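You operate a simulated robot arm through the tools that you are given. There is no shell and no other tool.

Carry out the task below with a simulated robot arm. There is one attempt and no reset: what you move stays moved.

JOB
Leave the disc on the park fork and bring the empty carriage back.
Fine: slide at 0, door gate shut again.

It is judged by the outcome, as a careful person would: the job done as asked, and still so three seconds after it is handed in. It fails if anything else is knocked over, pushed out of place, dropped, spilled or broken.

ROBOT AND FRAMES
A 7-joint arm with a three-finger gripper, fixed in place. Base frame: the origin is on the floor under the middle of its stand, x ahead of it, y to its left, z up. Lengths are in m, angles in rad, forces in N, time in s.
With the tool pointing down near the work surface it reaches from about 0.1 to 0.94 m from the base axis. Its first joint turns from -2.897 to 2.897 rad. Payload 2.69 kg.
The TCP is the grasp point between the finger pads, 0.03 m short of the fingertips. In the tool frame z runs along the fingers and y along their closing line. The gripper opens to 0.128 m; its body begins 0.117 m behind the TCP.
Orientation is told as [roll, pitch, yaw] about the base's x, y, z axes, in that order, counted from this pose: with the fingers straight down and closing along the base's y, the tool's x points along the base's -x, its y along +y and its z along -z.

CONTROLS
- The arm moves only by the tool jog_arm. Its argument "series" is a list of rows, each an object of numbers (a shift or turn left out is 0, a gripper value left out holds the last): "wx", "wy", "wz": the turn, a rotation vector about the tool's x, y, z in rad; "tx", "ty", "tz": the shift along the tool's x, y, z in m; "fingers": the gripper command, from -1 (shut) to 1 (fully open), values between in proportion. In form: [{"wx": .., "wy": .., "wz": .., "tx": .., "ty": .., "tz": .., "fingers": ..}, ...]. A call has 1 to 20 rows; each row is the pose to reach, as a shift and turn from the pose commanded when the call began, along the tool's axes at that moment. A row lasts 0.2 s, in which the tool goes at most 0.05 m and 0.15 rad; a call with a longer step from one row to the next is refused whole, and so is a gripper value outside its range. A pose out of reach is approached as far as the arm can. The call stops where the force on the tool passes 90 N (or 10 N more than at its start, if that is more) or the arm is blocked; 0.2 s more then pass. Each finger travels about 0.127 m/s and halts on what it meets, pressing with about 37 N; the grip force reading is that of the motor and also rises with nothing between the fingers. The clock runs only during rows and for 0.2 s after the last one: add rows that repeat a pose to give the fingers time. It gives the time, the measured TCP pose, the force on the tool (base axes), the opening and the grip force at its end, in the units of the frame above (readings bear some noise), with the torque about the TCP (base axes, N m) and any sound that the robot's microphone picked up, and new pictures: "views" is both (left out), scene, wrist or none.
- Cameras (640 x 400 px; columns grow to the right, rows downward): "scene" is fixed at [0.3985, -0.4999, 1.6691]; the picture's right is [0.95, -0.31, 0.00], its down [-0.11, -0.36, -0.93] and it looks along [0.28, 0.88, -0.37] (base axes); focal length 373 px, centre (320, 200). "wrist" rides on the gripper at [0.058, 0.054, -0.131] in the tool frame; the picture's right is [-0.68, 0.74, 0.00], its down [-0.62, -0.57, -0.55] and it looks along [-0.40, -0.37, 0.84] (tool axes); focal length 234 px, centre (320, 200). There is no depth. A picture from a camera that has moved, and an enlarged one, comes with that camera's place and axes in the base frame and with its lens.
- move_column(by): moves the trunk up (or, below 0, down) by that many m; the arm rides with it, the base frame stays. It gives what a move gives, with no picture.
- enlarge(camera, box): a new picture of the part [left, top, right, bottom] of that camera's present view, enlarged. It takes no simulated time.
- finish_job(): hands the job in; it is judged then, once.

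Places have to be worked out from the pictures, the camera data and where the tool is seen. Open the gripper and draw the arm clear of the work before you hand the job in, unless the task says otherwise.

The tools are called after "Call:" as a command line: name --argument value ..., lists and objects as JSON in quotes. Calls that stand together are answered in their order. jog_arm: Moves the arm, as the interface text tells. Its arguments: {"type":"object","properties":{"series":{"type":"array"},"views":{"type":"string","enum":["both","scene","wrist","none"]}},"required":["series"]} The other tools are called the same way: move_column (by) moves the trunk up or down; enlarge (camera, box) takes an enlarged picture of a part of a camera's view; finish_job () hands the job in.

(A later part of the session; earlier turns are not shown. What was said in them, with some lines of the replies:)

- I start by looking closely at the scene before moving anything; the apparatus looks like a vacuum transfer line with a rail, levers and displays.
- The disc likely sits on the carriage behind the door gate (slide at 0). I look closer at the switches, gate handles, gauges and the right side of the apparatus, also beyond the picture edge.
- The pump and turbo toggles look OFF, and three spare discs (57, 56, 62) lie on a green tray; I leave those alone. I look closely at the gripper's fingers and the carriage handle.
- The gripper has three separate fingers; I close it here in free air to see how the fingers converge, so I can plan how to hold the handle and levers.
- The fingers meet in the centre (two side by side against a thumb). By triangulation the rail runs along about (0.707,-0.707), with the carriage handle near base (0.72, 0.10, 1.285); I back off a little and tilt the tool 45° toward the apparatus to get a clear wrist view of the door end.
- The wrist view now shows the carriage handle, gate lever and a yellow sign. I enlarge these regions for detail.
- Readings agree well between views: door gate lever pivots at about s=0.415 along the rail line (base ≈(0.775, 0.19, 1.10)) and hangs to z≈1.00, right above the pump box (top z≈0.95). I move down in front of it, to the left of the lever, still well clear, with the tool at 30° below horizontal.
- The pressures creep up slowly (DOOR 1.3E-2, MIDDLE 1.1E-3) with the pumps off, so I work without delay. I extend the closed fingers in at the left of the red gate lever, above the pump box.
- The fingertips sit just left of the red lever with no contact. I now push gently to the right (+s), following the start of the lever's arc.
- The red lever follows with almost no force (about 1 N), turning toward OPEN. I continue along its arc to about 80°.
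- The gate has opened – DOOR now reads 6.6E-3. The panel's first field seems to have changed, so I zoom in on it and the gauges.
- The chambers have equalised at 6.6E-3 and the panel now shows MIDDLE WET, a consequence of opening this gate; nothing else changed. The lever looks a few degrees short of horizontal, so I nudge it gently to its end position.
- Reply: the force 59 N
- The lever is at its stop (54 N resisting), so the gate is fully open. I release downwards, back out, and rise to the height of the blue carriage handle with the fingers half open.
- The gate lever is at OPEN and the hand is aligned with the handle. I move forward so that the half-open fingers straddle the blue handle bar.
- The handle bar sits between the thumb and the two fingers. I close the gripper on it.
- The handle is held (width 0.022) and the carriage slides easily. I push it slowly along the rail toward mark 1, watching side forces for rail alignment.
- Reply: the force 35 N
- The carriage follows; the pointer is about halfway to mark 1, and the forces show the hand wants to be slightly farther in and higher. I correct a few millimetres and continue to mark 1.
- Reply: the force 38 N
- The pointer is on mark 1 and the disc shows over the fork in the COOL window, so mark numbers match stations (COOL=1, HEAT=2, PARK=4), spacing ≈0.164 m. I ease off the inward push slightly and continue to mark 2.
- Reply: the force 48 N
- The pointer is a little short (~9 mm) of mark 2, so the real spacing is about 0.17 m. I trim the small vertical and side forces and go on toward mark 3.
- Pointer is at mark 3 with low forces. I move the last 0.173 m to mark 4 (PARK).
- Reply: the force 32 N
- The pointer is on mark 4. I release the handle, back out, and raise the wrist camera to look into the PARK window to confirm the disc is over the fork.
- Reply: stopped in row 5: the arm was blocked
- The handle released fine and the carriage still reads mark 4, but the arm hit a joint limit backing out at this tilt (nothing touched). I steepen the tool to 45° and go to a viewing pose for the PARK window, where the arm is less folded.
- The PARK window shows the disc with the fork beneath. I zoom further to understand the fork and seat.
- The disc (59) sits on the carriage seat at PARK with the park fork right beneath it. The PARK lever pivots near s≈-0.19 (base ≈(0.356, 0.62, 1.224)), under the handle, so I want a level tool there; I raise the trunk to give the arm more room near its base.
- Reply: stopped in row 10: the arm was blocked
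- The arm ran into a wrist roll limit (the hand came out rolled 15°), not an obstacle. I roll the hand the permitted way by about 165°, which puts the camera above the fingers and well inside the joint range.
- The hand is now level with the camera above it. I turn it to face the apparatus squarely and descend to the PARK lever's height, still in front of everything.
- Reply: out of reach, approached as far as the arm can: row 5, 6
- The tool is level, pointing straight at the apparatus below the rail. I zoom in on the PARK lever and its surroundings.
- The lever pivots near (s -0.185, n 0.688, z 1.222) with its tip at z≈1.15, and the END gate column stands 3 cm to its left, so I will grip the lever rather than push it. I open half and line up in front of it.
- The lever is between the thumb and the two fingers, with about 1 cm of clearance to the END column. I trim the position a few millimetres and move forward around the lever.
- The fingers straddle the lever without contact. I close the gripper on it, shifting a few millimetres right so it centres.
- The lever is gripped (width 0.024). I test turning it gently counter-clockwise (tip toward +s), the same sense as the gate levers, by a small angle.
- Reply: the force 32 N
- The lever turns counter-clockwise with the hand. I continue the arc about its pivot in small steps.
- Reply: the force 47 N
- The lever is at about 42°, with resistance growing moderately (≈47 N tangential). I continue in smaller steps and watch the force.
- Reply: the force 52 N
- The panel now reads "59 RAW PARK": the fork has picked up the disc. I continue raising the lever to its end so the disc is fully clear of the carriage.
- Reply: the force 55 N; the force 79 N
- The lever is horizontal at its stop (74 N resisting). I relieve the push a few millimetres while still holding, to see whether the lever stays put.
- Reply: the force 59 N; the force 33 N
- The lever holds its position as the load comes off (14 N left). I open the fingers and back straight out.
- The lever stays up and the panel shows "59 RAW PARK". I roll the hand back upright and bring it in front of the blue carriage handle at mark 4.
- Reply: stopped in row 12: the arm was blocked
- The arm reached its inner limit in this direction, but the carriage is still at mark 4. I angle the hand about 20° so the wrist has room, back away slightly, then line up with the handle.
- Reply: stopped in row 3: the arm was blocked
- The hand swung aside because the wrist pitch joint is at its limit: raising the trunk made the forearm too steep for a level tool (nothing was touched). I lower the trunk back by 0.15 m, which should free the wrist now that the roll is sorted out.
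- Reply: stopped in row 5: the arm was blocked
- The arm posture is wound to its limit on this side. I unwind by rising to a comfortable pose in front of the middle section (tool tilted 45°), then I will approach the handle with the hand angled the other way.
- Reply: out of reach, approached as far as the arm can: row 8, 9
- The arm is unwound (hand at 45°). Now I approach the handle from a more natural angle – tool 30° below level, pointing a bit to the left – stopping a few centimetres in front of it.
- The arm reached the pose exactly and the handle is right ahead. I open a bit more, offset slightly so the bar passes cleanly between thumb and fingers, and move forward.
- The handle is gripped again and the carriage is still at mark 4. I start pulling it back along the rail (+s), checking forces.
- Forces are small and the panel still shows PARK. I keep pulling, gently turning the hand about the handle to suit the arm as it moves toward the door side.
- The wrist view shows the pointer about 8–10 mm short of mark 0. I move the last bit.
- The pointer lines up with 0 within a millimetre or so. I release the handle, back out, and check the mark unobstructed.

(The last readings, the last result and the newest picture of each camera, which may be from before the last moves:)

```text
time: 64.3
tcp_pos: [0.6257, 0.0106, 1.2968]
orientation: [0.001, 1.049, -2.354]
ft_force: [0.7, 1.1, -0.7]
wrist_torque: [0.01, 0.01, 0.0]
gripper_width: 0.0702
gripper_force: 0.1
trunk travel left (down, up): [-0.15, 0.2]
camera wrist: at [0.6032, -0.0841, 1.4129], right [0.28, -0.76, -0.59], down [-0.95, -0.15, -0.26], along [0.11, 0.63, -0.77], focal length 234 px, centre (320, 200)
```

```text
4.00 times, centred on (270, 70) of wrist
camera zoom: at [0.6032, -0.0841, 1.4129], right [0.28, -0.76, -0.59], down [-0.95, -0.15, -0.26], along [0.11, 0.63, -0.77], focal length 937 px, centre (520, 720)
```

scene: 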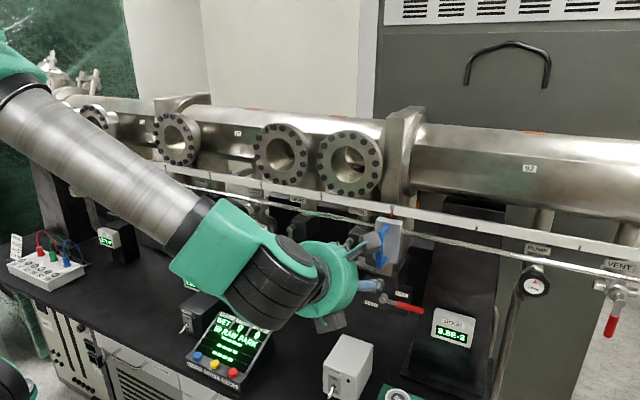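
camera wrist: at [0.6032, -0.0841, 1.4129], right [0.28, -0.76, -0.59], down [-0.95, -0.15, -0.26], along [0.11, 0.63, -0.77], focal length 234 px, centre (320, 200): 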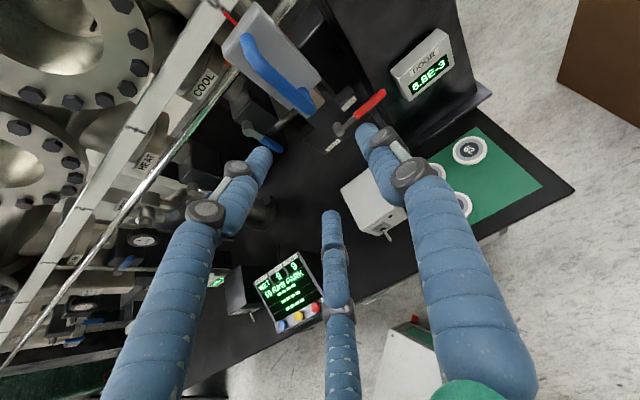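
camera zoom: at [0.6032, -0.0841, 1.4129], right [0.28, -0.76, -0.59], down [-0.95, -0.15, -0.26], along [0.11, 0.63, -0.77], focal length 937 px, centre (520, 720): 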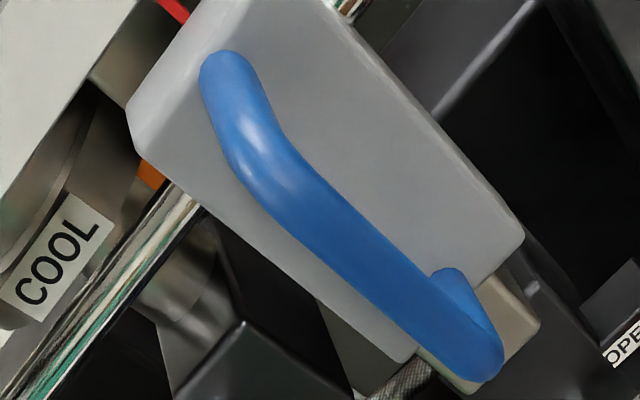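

The slide pointer sits at 0 again and the carriage is released. Next I close the fingers and go, with a level tool, above the open door-gate lever (horizontal at z≈1.10).

Call:
jog_arm --series '[{"wy": 0.1, "tx": -0.0346, "ty": 0.02, "tz": 0.02, "fingers": -1}, {"wy": 0.22, "tx": -0.0668, "ty": 0.04, "tz": 0.0443, "fingers": -1}, {"wy": 0.34, "tx": -0.0896, "ty": 0.06, "tz": 0.0748}, {"wy": 0.45, "tx": -0.08, "ty": 0.06, "tz": 0.1155}, {"wy": 0.5236, "tx": -0.06, "ty": 0.06, "tz": 0.1501}, {"wy": 0.5236, "tx": -0.06, "ty": 0.06, "tz": 0.1501}]' --views "both"

Call:
enlarge --camera "scene" --box '[340, 230, 480, 330]'

Call:
enlarge --camera "wrist" --box '[200, 60, 440, 220]'

```text
time: 65.7
tcp_pos: [0.739, 0.0418, 1.1707]
orientation: [3.102, 1.569, 0.745]
ft_force: [0.0, 0.4, -0.6]
wrist_torque: [0.06, -0.04, 0.02]
gripper_width: 0.002
gripper_force: 30.9
trunk travel left (down, up): [-0.15, 0.2]
camera wrist: at [0.6837, -0.0879, 1.2283], right [0.52, -0.52, -0.68], down [-0.79, 0.01, -0.62], along [0.33, 0.85, -0.4], focal length 234 px, centre (320, 200)
```

scene: 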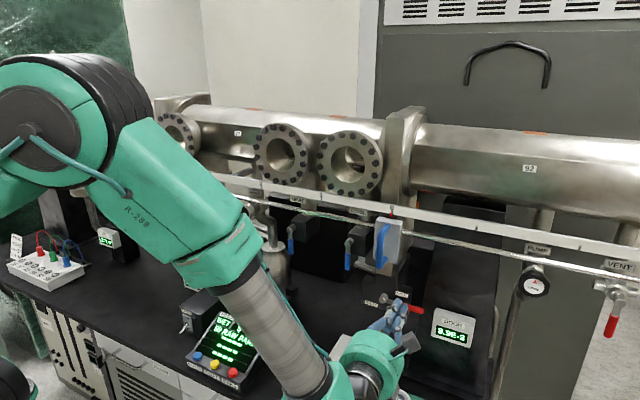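
wrist: 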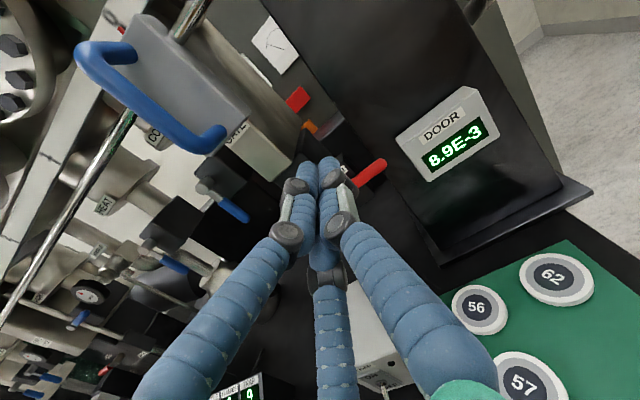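

```text
4.00 times, centred on (410, 280) of scene
camera zoom: at [0.3985, -0.4999, 1.6691], right [0.95, -0.31, 0.0], down [-0.11, -0.36, -0.93], along [0.28, 0.88, -0.37], focal length 1490 px, centre (-40, -120)
```

zoom: 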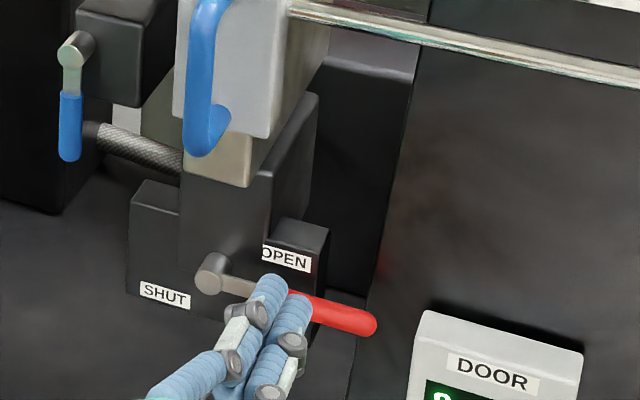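

```text
2.50 times, centred on (320, 140) of wrist
camera zoom: at [0.6837, -0.0879, 1.2283], right [0.52, -0.52, -0.68], down [-0.79, 0.01, -0.62], along [0.33, 0.85, -0.4], focal length 585 px, centre (320, 350)
```

zoom: 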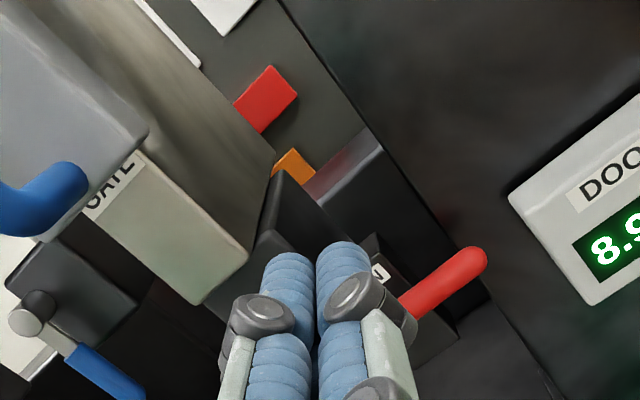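

The fingers are level and above the red lever. I extend forward over it.

Call:
jog_arm --series '[{"tz": 0.039}, {"tz": 0.078}, {"tz": 0.115}]' --views "both"

Call:
enlarge --camera "scene" --box '[340, 230, 480, 330]'

```text
time: 66.5
tcp_pos: [0.8219, 0.1229, 1.169]
orientation: [-3.082, 1.569, 0.844]
ft_force: [0.4, -0.3, -0.3]
wrist_torque: [-0.03, 0.02, -0.02]
gripper_width: 0.0022
gripper_force: 31.2
trunk travel left (down, up): [-0.15, 0.2]
camera wrist: at [0.7658, -0.0072, 1.2274], right [0.52, -0.52, -0.68], down [-0.79, 0.01, -0.62], along [0.33, 0.85, -0.4], focal length 234 px, centre (320, 200)
```

scene: 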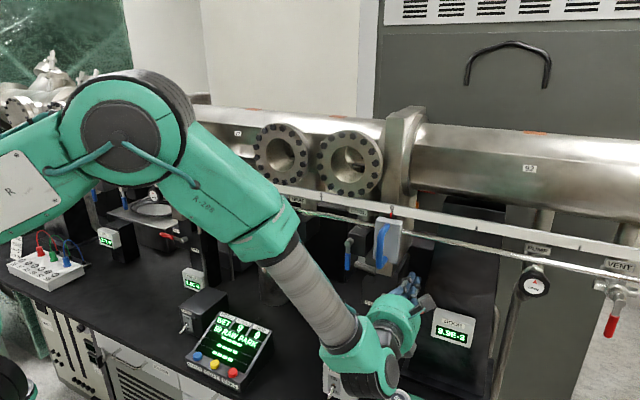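
wrist: 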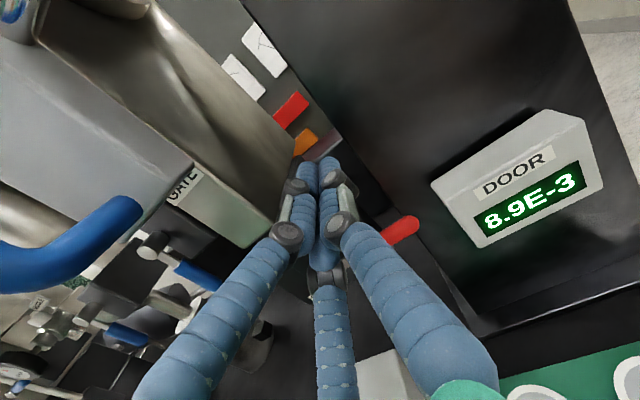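

```text
4.00 times, centred on (410, 280) of scene
camera zoom: at [0.3985, -0.4999, 1.6691], right [0.95, -0.31, 0.0], down [-0.11, -0.36, -0.93], along [0.28, 0.88, -0.37], focal length 1490 px, centre (-40, -120)
```

zoom: 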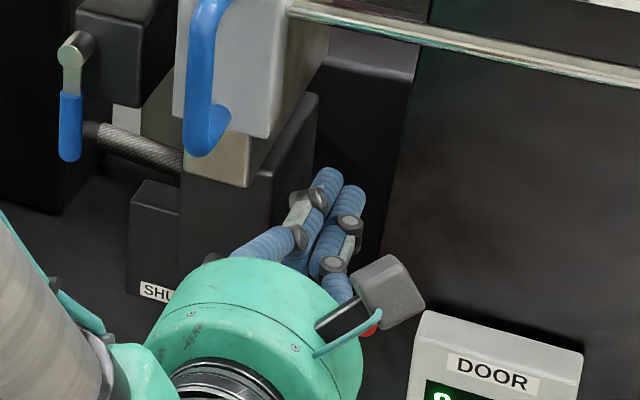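

The fingers are above the lever with free clearance. I push it down along its arc, back toward SHUT.

Call:
jog_arm --series '[{"tx": -0.02, "ty": -0.007}, {"tx": -0.04, "ty": -0.014}, {"tx": -0.0515, "ty": -0.012}, {"tx": -0.0627, "ty": -0.0097}, {"tx": -0.0808, "ty": -0.0102}, {"tx": -0.0983, "ty": -0.0153}]' --views "both"

Call:
enlarge --camera "scene" --box '[340, 230, 480, 330]'

Call:
enlarge --camera "wrist" --box '[200, 60, 440, 220]'

```text
time: 67.9
tcp_pos: [0.8097, 0.1312, 1.0691]
orientation: [-2.458, 1.569, 1.47]
ft_force: [-0.3, -0.1, 0.1]
wrist_torque: [0.0, 0.01, 0.03]
gripper_width: 0.0019
gripper_force: 31.2
trunk travel left (down, up): [-0.15, 0.2]
camera wrist: at [0.7549, 0.0027, 1.1282], right [0.52, -0.52, -0.68], down [-0.79, 0.01, -0.62], along [0.33, 0.85, -0.4], focal length 234 px, centre (320, 200)
```

scene: 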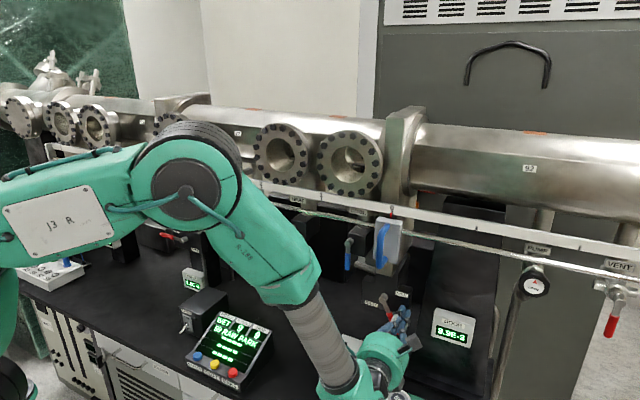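
wrist: 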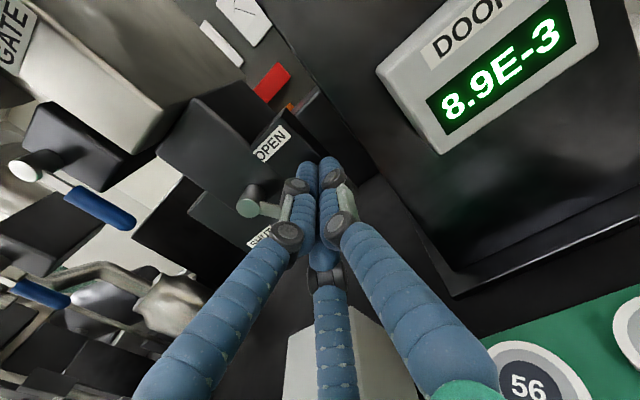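

```text
4.00 times, centred on (410, 280) of scene
camera zoom: at [0.3985, -0.4999, 1.6691], right [0.95, -0.31, 0.0], down [-0.11, -0.36, -0.93], along [0.28, 0.88, -0.37], focal length 1490 px, centre (-40, -120)
```

zoom: 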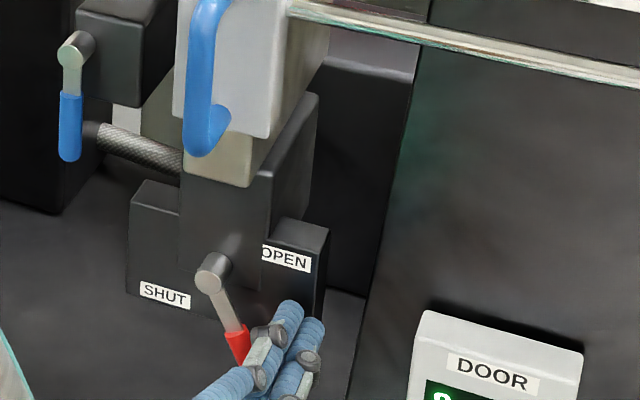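

```text
2.50 times, centred on (320, 140) of wrist
camera zoom: at [0.7549, 0.0027, 1.1282], right [0.52, -0.52, -0.68], down [-0.79, 0.01, -0.62], along [0.33, 0.85, -0.4], focal length 585 px, centre (320, 350)
```

zoom: 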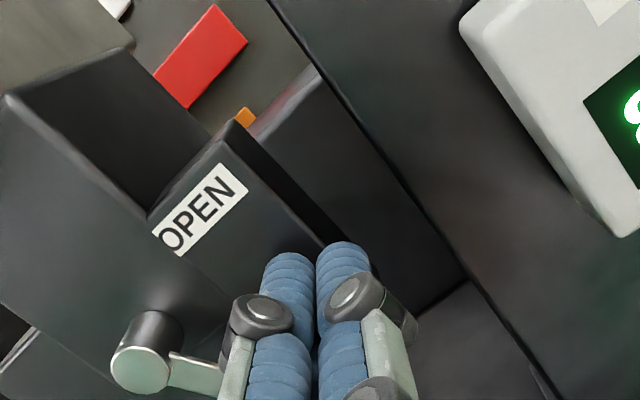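

The lever follows downward. I continue the arc, pushing it left to the hanging SHUT position.

Call:
jog_arm --series '[{"tx": -0.0155, "ty": -0.0095}, {"tx": -0.023, "ty": -0.0165}, {"tx": -0.028, "ty": -0.0228}, {"tx": -0.0335, "ty": -0.031}, {"tx": -0.0367, "ty": -0.0387}]' --views "both"

Call:
enlarge --camera "scene" --box '[340, 230, 480, 330]'

Call:
enlarge --camera "wrist" --box '[200, 60, 440, 220]'

```text
time: 69.1
tcp_pos: [0.7868, 0.157, 1.0359]
orientation: [2.992, 1.567, 0.628]
ft_force: [18.4, -21.8, 4.3]
wrist_torque: [-0.01, 0.12, -0.39]
gripper_width: 0.0023
gripper_force: 31.4
trunk travel left (down, up): [-0.15, 0.2]
camera wrist: at [0.7297, 0.0281, 1.0944], right [0.52, -0.52, -0.68], down [-0.79, 0.02, -0.62], along [0.33, 0.85, -0.4], focal length 234 px, centre (320, 200)
```

scene: 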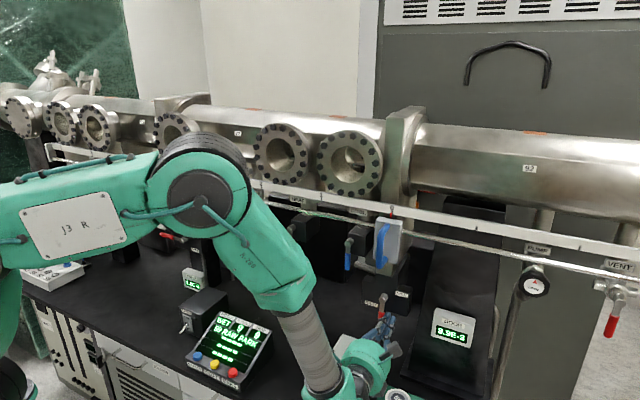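
wrist: 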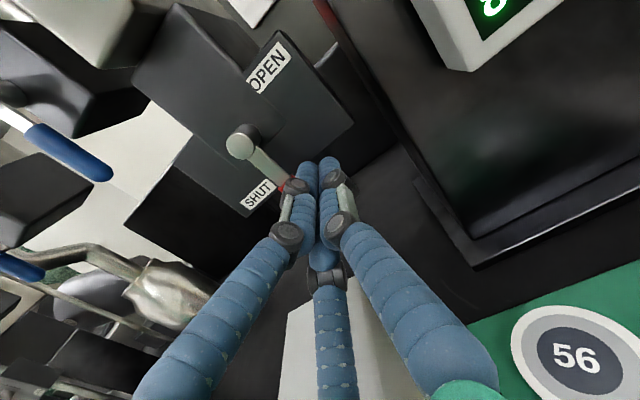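

```text
4.00 times, centred on (410, 280) of scene
camera zoom: at [0.3985, -0.4999, 1.6691], right [0.95, -0.31, 0.0], down [-0.11, -0.36, -0.93], along [0.28, 0.88, -0.37], focal length 1490 px, centre (-40, -120)
```

zoom: 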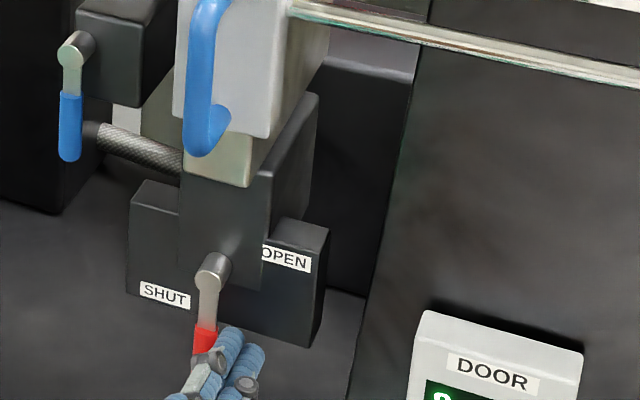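

```text
2.50 times, centred on (320, 140) of wrist
camera zoom: at [0.7297, 0.0281, 1.0944], right [0.52, -0.52, -0.68], down [-0.79, 0.02, -0.62], along [0.33, 0.85, -0.4], focal length 585 px, centre (320, 350)
```

zoom: 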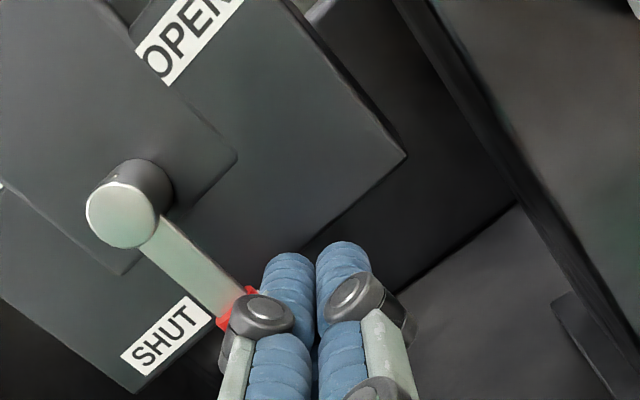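

The lever hangs vertical and pushes back with 28 N, so it is near its stop. I press another 3 mm to make sure it is fully shut.

Call:
jog_arm --series '[{"ty": -0.0015}, {"ty": -0.003}, {"ty": -0.003}]' --views "scene"

Call:
enlarge --camera "scene" --box '[355, 255, 425, 305]'

```text
time: 69.9
tcp_pos: [0.7848, 0.1579, 1.0365]
orientation: [-2.989, 1.565, 0.933]
ft_force: [47.3, -48.9, 10.8]
wrist_torque: [-0.02, 0.35, -1.14]
gripper_width: 0.0022
gripper_force: 31.1
trunk travel left (down, up): [-0.15, 0.2]
```

scene: 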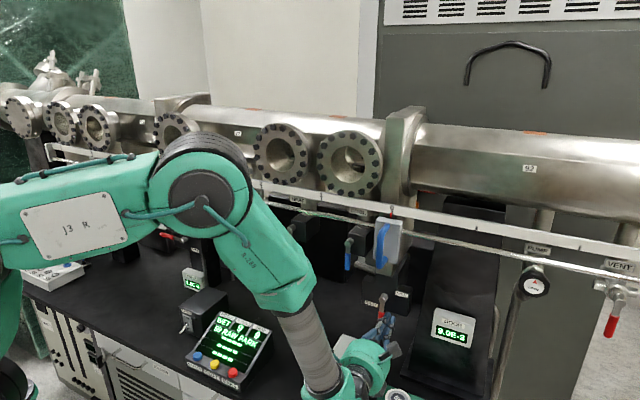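

```text
8.00 times, centred on (390, 280) of scene
camera zoom: at [0.3985, -0.4999, 1.6691], right [0.95, -0.31, 0.0], down [-0.11, -0.36, -0.93], along [0.28, 0.88, -0.37], focal length 2981 px, centre (-240, -440)
```

zoom: 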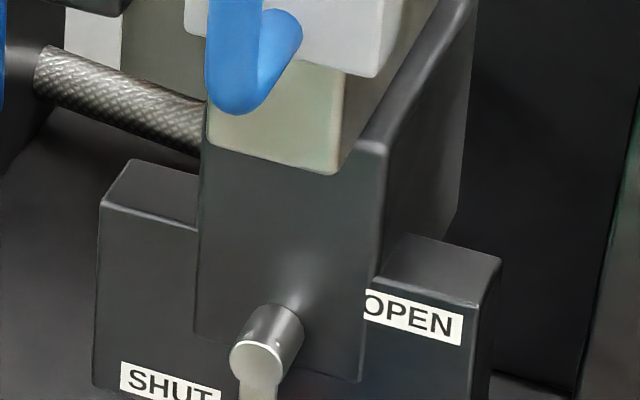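

The force rises to 68 N without further movement, so the gate lever is at its SHUT stop. I back off to the right, then withdraw and rise clear.

Call:
jog_arm --series '[{"ty": 0.012}, {"ty": 0.03}, {"ty": 0.03, "tz": -0.04}, {"ty": 0.03, "tz": -0.085}, {"ty": 0.03, "tz": -0.13}, {"ty": 0.03, "tz": -0.165}, {"ty": 0.03, "tz": -0.175, "tx": 0.04}, {"ty": 0.03, "tz": -0.175, "tx": 0.085}, {"ty": 0.03, "tz": -0.175, "tx": 0.13}]' --views "both"

Call:
enlarge --camera "scene" --box '[340, 230, 480, 330]'

Call:
enlarge --camera "scene" --box '[330, 190, 430, 254]'

Call:
enlarge --camera "scene" --box '[180, 300, 280, 390]'

```text
time: 71.9
tcp_pos: [0.678, 0.0175, 1.1633]
orientation: [-2.459, 1.569, 1.468]
ft_force: [-0.8, -0.1, -0.9]
wrist_torque: [0.04, 0.02, 0.01]
gripper_width: 0.0022
gripper_force: 31.5
trunk travel left (down, up): [-0.15, 0.2]
camera wrist: at [0.6221, -0.1123, 1.2211], right [0.52, -0.52, -0.68], down [-0.79, 0.01, -0.62], along [0.33, 0.85, -0.4], focal length 234 px, centre (320, 200)
```

scene: 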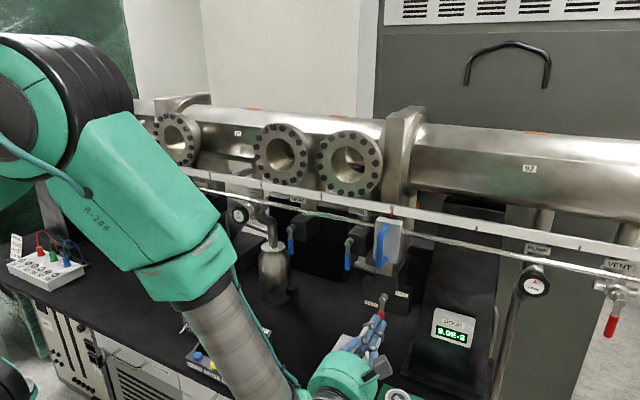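
wrist: 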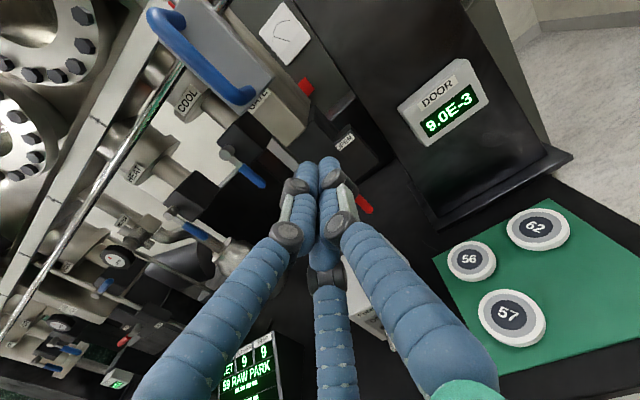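

```text
4.00 times, centred on (410, 280) of scene
camera zoom: at [0.3985, -0.4999, 1.6691], right [0.95, -0.31, 0.0], down [-0.11, -0.36, -0.93], along [0.28, 0.88, -0.37], focal length 1490 px, centre (-40, -120)
```

zoom: 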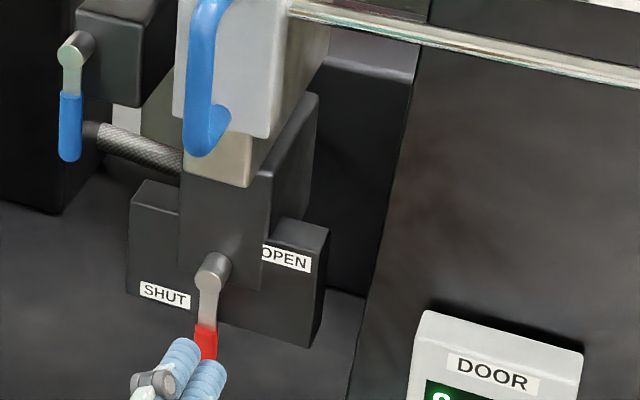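

```text
6.25 times, centred on (380, 222) of scene
camera zoom: at [0.3985, -0.4999, 1.6691], right [0.95, -0.31, 0.0], down [-0.11, -0.36, -0.93], along [0.28, 0.88, -0.37], focal length 2329 px, centre (-55, 62)
```

zoom: 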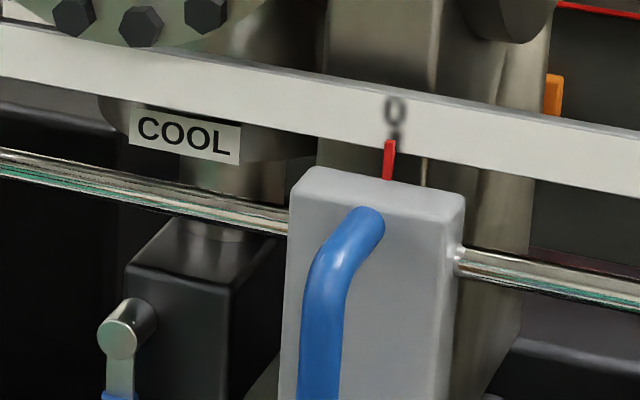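

```text
4.44 times, centred on (230, 345) of scene
camera zoom: at [0.3985, -0.4999, 1.6691], right [0.95, -0.31, 0.0], down [-0.11, -0.36, -0.93], along [0.28, 0.88, -0.37], focal length 1656 px, centre (720, -444)
```

zoom: 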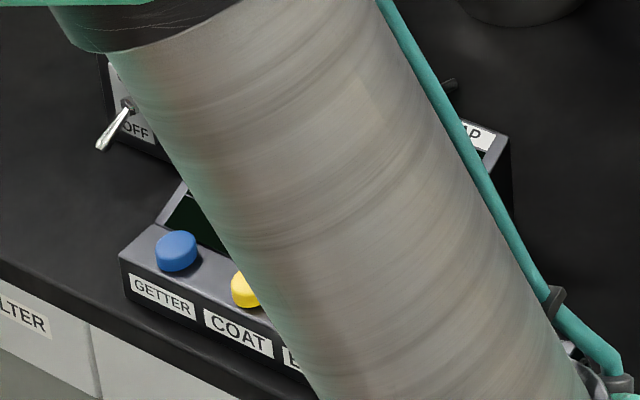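

The gate lever hangs at SHUT and the slide pointer reads 0. I now raise and withdraw the arm and open the gripper, then check the panel and PARK window.

Call:
jog_arm --series '[{"tx": 0.04, "tz": -0.01}, {"tx": 0.08, "tz": -0.02}, {"tx": 0.12, "tz": -0.03}, {"tx": 0.16, "tz": -0.04, "ty": -0.01}, {"tx": 0.2, "tz": -0.05, "ty": -0.03}, {"tx": 0.235, "tz": -0.06, "ty": -0.055, "wy": -0.1}, {"tx": 0.265, "tz": -0.07, "ty": -0.085, "wy": -0.2}, {"tx": 0.29, "tz": -0.08, "ty": -0.12, "wy": -0.32}, {"tx": 0.31, "tz": -0.085, "ty": -0.155, "wy": -0.44, "fingers": 1}, {"tx": 0.32, "tz": -0.085, "ty": -0.19, "wy": -0.56, "fingers": 1}, {"tx": 0.32, "tz": -0.085, "ty": -0.225, "wy": -0.66, "fingers": 1}, {"tx": 0.32, "tz": -0.085, "ty": -0.25, "wy": -0.76, "fingers": 1}]' --views "both"

Call:
enlarge --camera "scene" --box '[180, 300, 280, 390]'

Call:
enlarge --camera "scene" --box '[150, 110, 210, 170]'

Call:
enlarge --camera "scene" --box '[330, 230, 500, 340]'

```text
time: 74.5
tcp_pos: [0.441, 0.1333, 1.4842]
orientation: [0.001, 0.812, -2.356]
ft_force: [0.5, -0.5, -0.1]
wrist_torque: [0.0, 0.0, -0.04]
gripper_width: 0.1278
gripper_force: 0.1
trunk travel left (down, up): [-0.15, 0.2]
camera wrist: at [0.4386, 0.0576, 1.6163], right [0.19, -0.85, -0.49], down [-0.98, -0.18, -0.07], along [-0.03, 0.49, -0.87], focal length 234 px, centre (320, 200)
```

scene: 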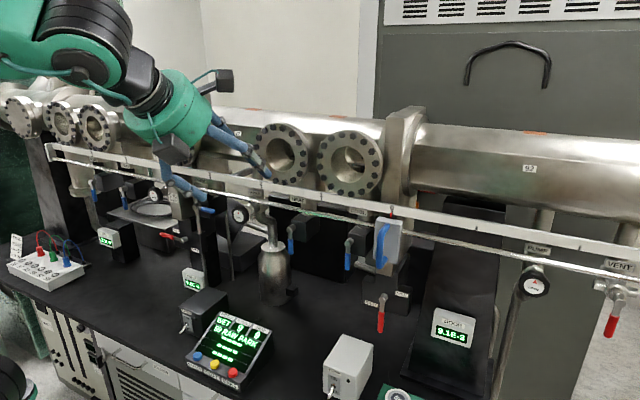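
wrist: 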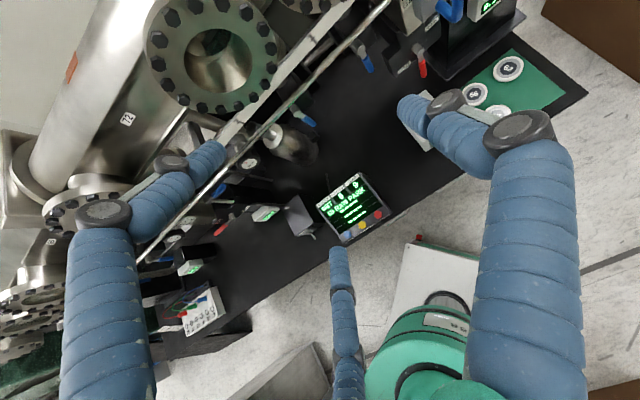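

```text
4.44 times, centred on (230, 345) of scene
camera zoom: at [0.3985, -0.4999, 1.6691], right [0.95, -0.31, 0.0], down [-0.11, -0.36, -0.93], along [0.28, 0.88, -0.37], focal length 1656 px, centre (720, -444)
```

zoom: 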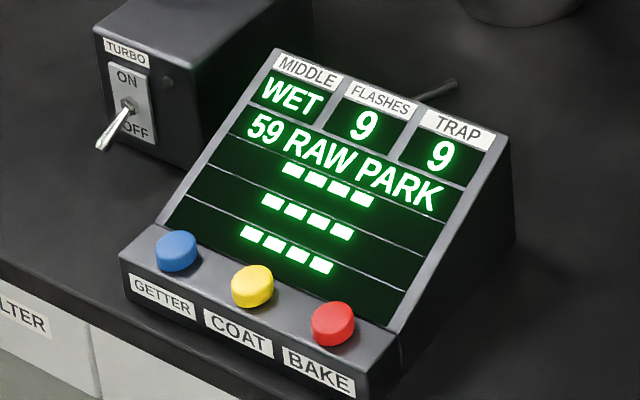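

```text
6.67 times, centred on (180, 140) of scene
camera zoom: at [0.3985, -0.4999, 1.6691], right [0.95, -0.31, 0.0], down [-0.11, -0.36, -0.93], along [0.28, 0.88, -0.37], focal length 2484 px, centre (1253, 600)
```

zoom: 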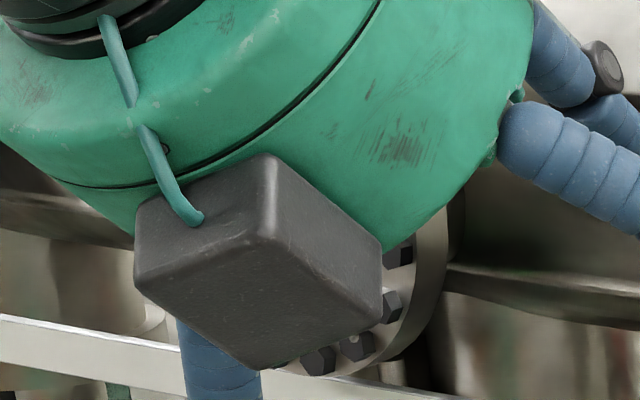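

```text
3.64 times, centred on (415, 285) of scene
camera zoom: at [0.3985, -0.4999, 1.6691], right [0.95, -0.31, 0.0], down [-0.11, -0.36, -0.93], along [0.28, 0.88, -0.37], focal length 1355 px, centre (-26, -109)
```

zoom: 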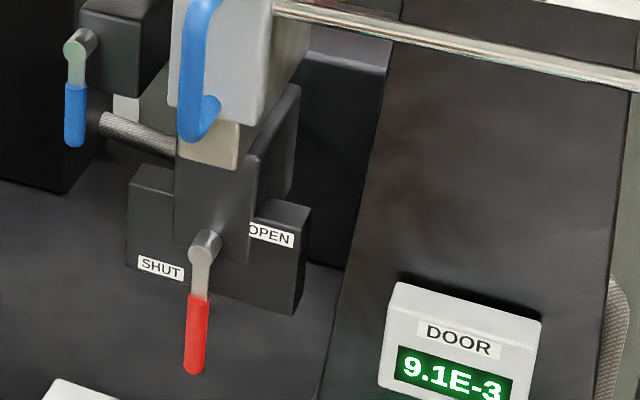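

Call:
enlarge --camera "scene" --box '[90, 180, 260, 300]'

Call:
enlarge --camera "scene" --box '[330, 190, 430, 254]'

Call:
enlarge --camera "wrist" --box '[160, 20, 280, 120]'

```text
3.33 times, centred on (175, 240) of scene
camera zoom: at [0.3985, -0.4999, 1.6691], right [0.95, -0.31, 0.0], down [-0.11, -0.36, -0.93], along [0.28, 0.88, -0.37], focal length 1242 px, centre (803, 67)
```

zoom: 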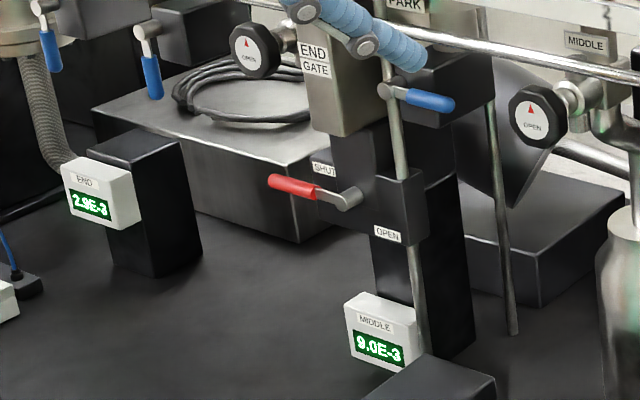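

```text
6.25 times, centred on (380, 222) of scene
camera zoom: at [0.3985, -0.4999, 1.6691], right [0.95, -0.31, 0.0], down [-0.11, -0.36, -0.93], along [0.28, 0.88, -0.37], focal length 2329 px, centre (-55, 62)
```

zoom: 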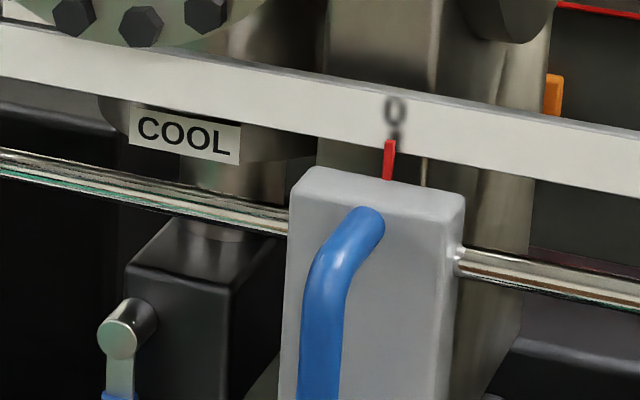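

```text
4.00 times, centred on (220, 70) of wrist
camera zoom: at [0.4386, 0.0576, 1.6163], right [0.19, -0.85, -0.49], down [-0.98, -0.18, -0.07], along [-0.03, 0.49, -0.87], focal length 937 px, centre (720, 720)
```

zoom: 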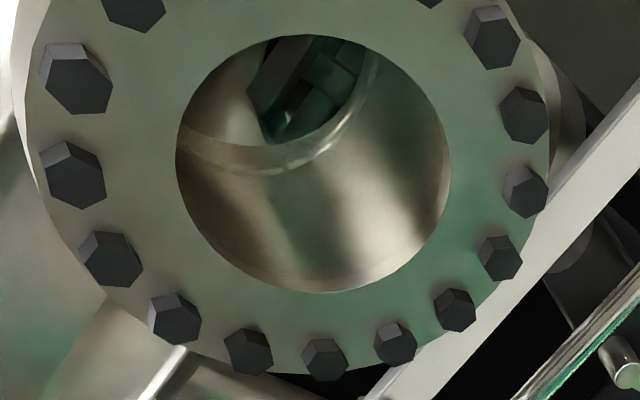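

Final checks: the panel reads "59 RAW PARK", the PARK lever is up, and the slide pointer is on 0. The door-gate lever is at SHUT, with DOOR and MIDDLE now reading separately. The END gate lever, spare discs and switches are as they were. The gripper is open and clear of the work, so I hand the job in.

Call:
finish_job

```text
The job is handed in.
```

The job is handed in. Disc 59 is on the park fork, the empty carriage is back at slide 0, and the door gate is shut.

- **Disc:** the panel reads "59 RAW PARK" and the park lever is raised. I saw the disc seated over the fork before lifting. I relied on the panel after that and did not look into the park window again.
- **Slide:** the pointer is on 0, within about 1 mm of where it started.
- **Door gate:** I pushed the lever to its stop; it did not move further at 68 N. The DOOR and MIDDLE gauges now read separately.
- **MIDDLE now reads WET:** it changed from DRY when the door gate was opened. I did not check beforehand whether the door chamber should be pumped down first, and I left the bake and pumps alone because they were not part of the job.
- **Pressures are higher:** both pumps were off throughout. At the end MIDDLE read 9.0E-3 (7.0E-4 at the start) and END 2.9E-3 (5.0E-4 at the start). DOOR read 9.1E-3, down from 1.2E-2 because the two chambers equalised.

The arm stopped several times at its own joint limits near the park station, with no sign that it touched anything. It finished with the gripper open, clear of the work.
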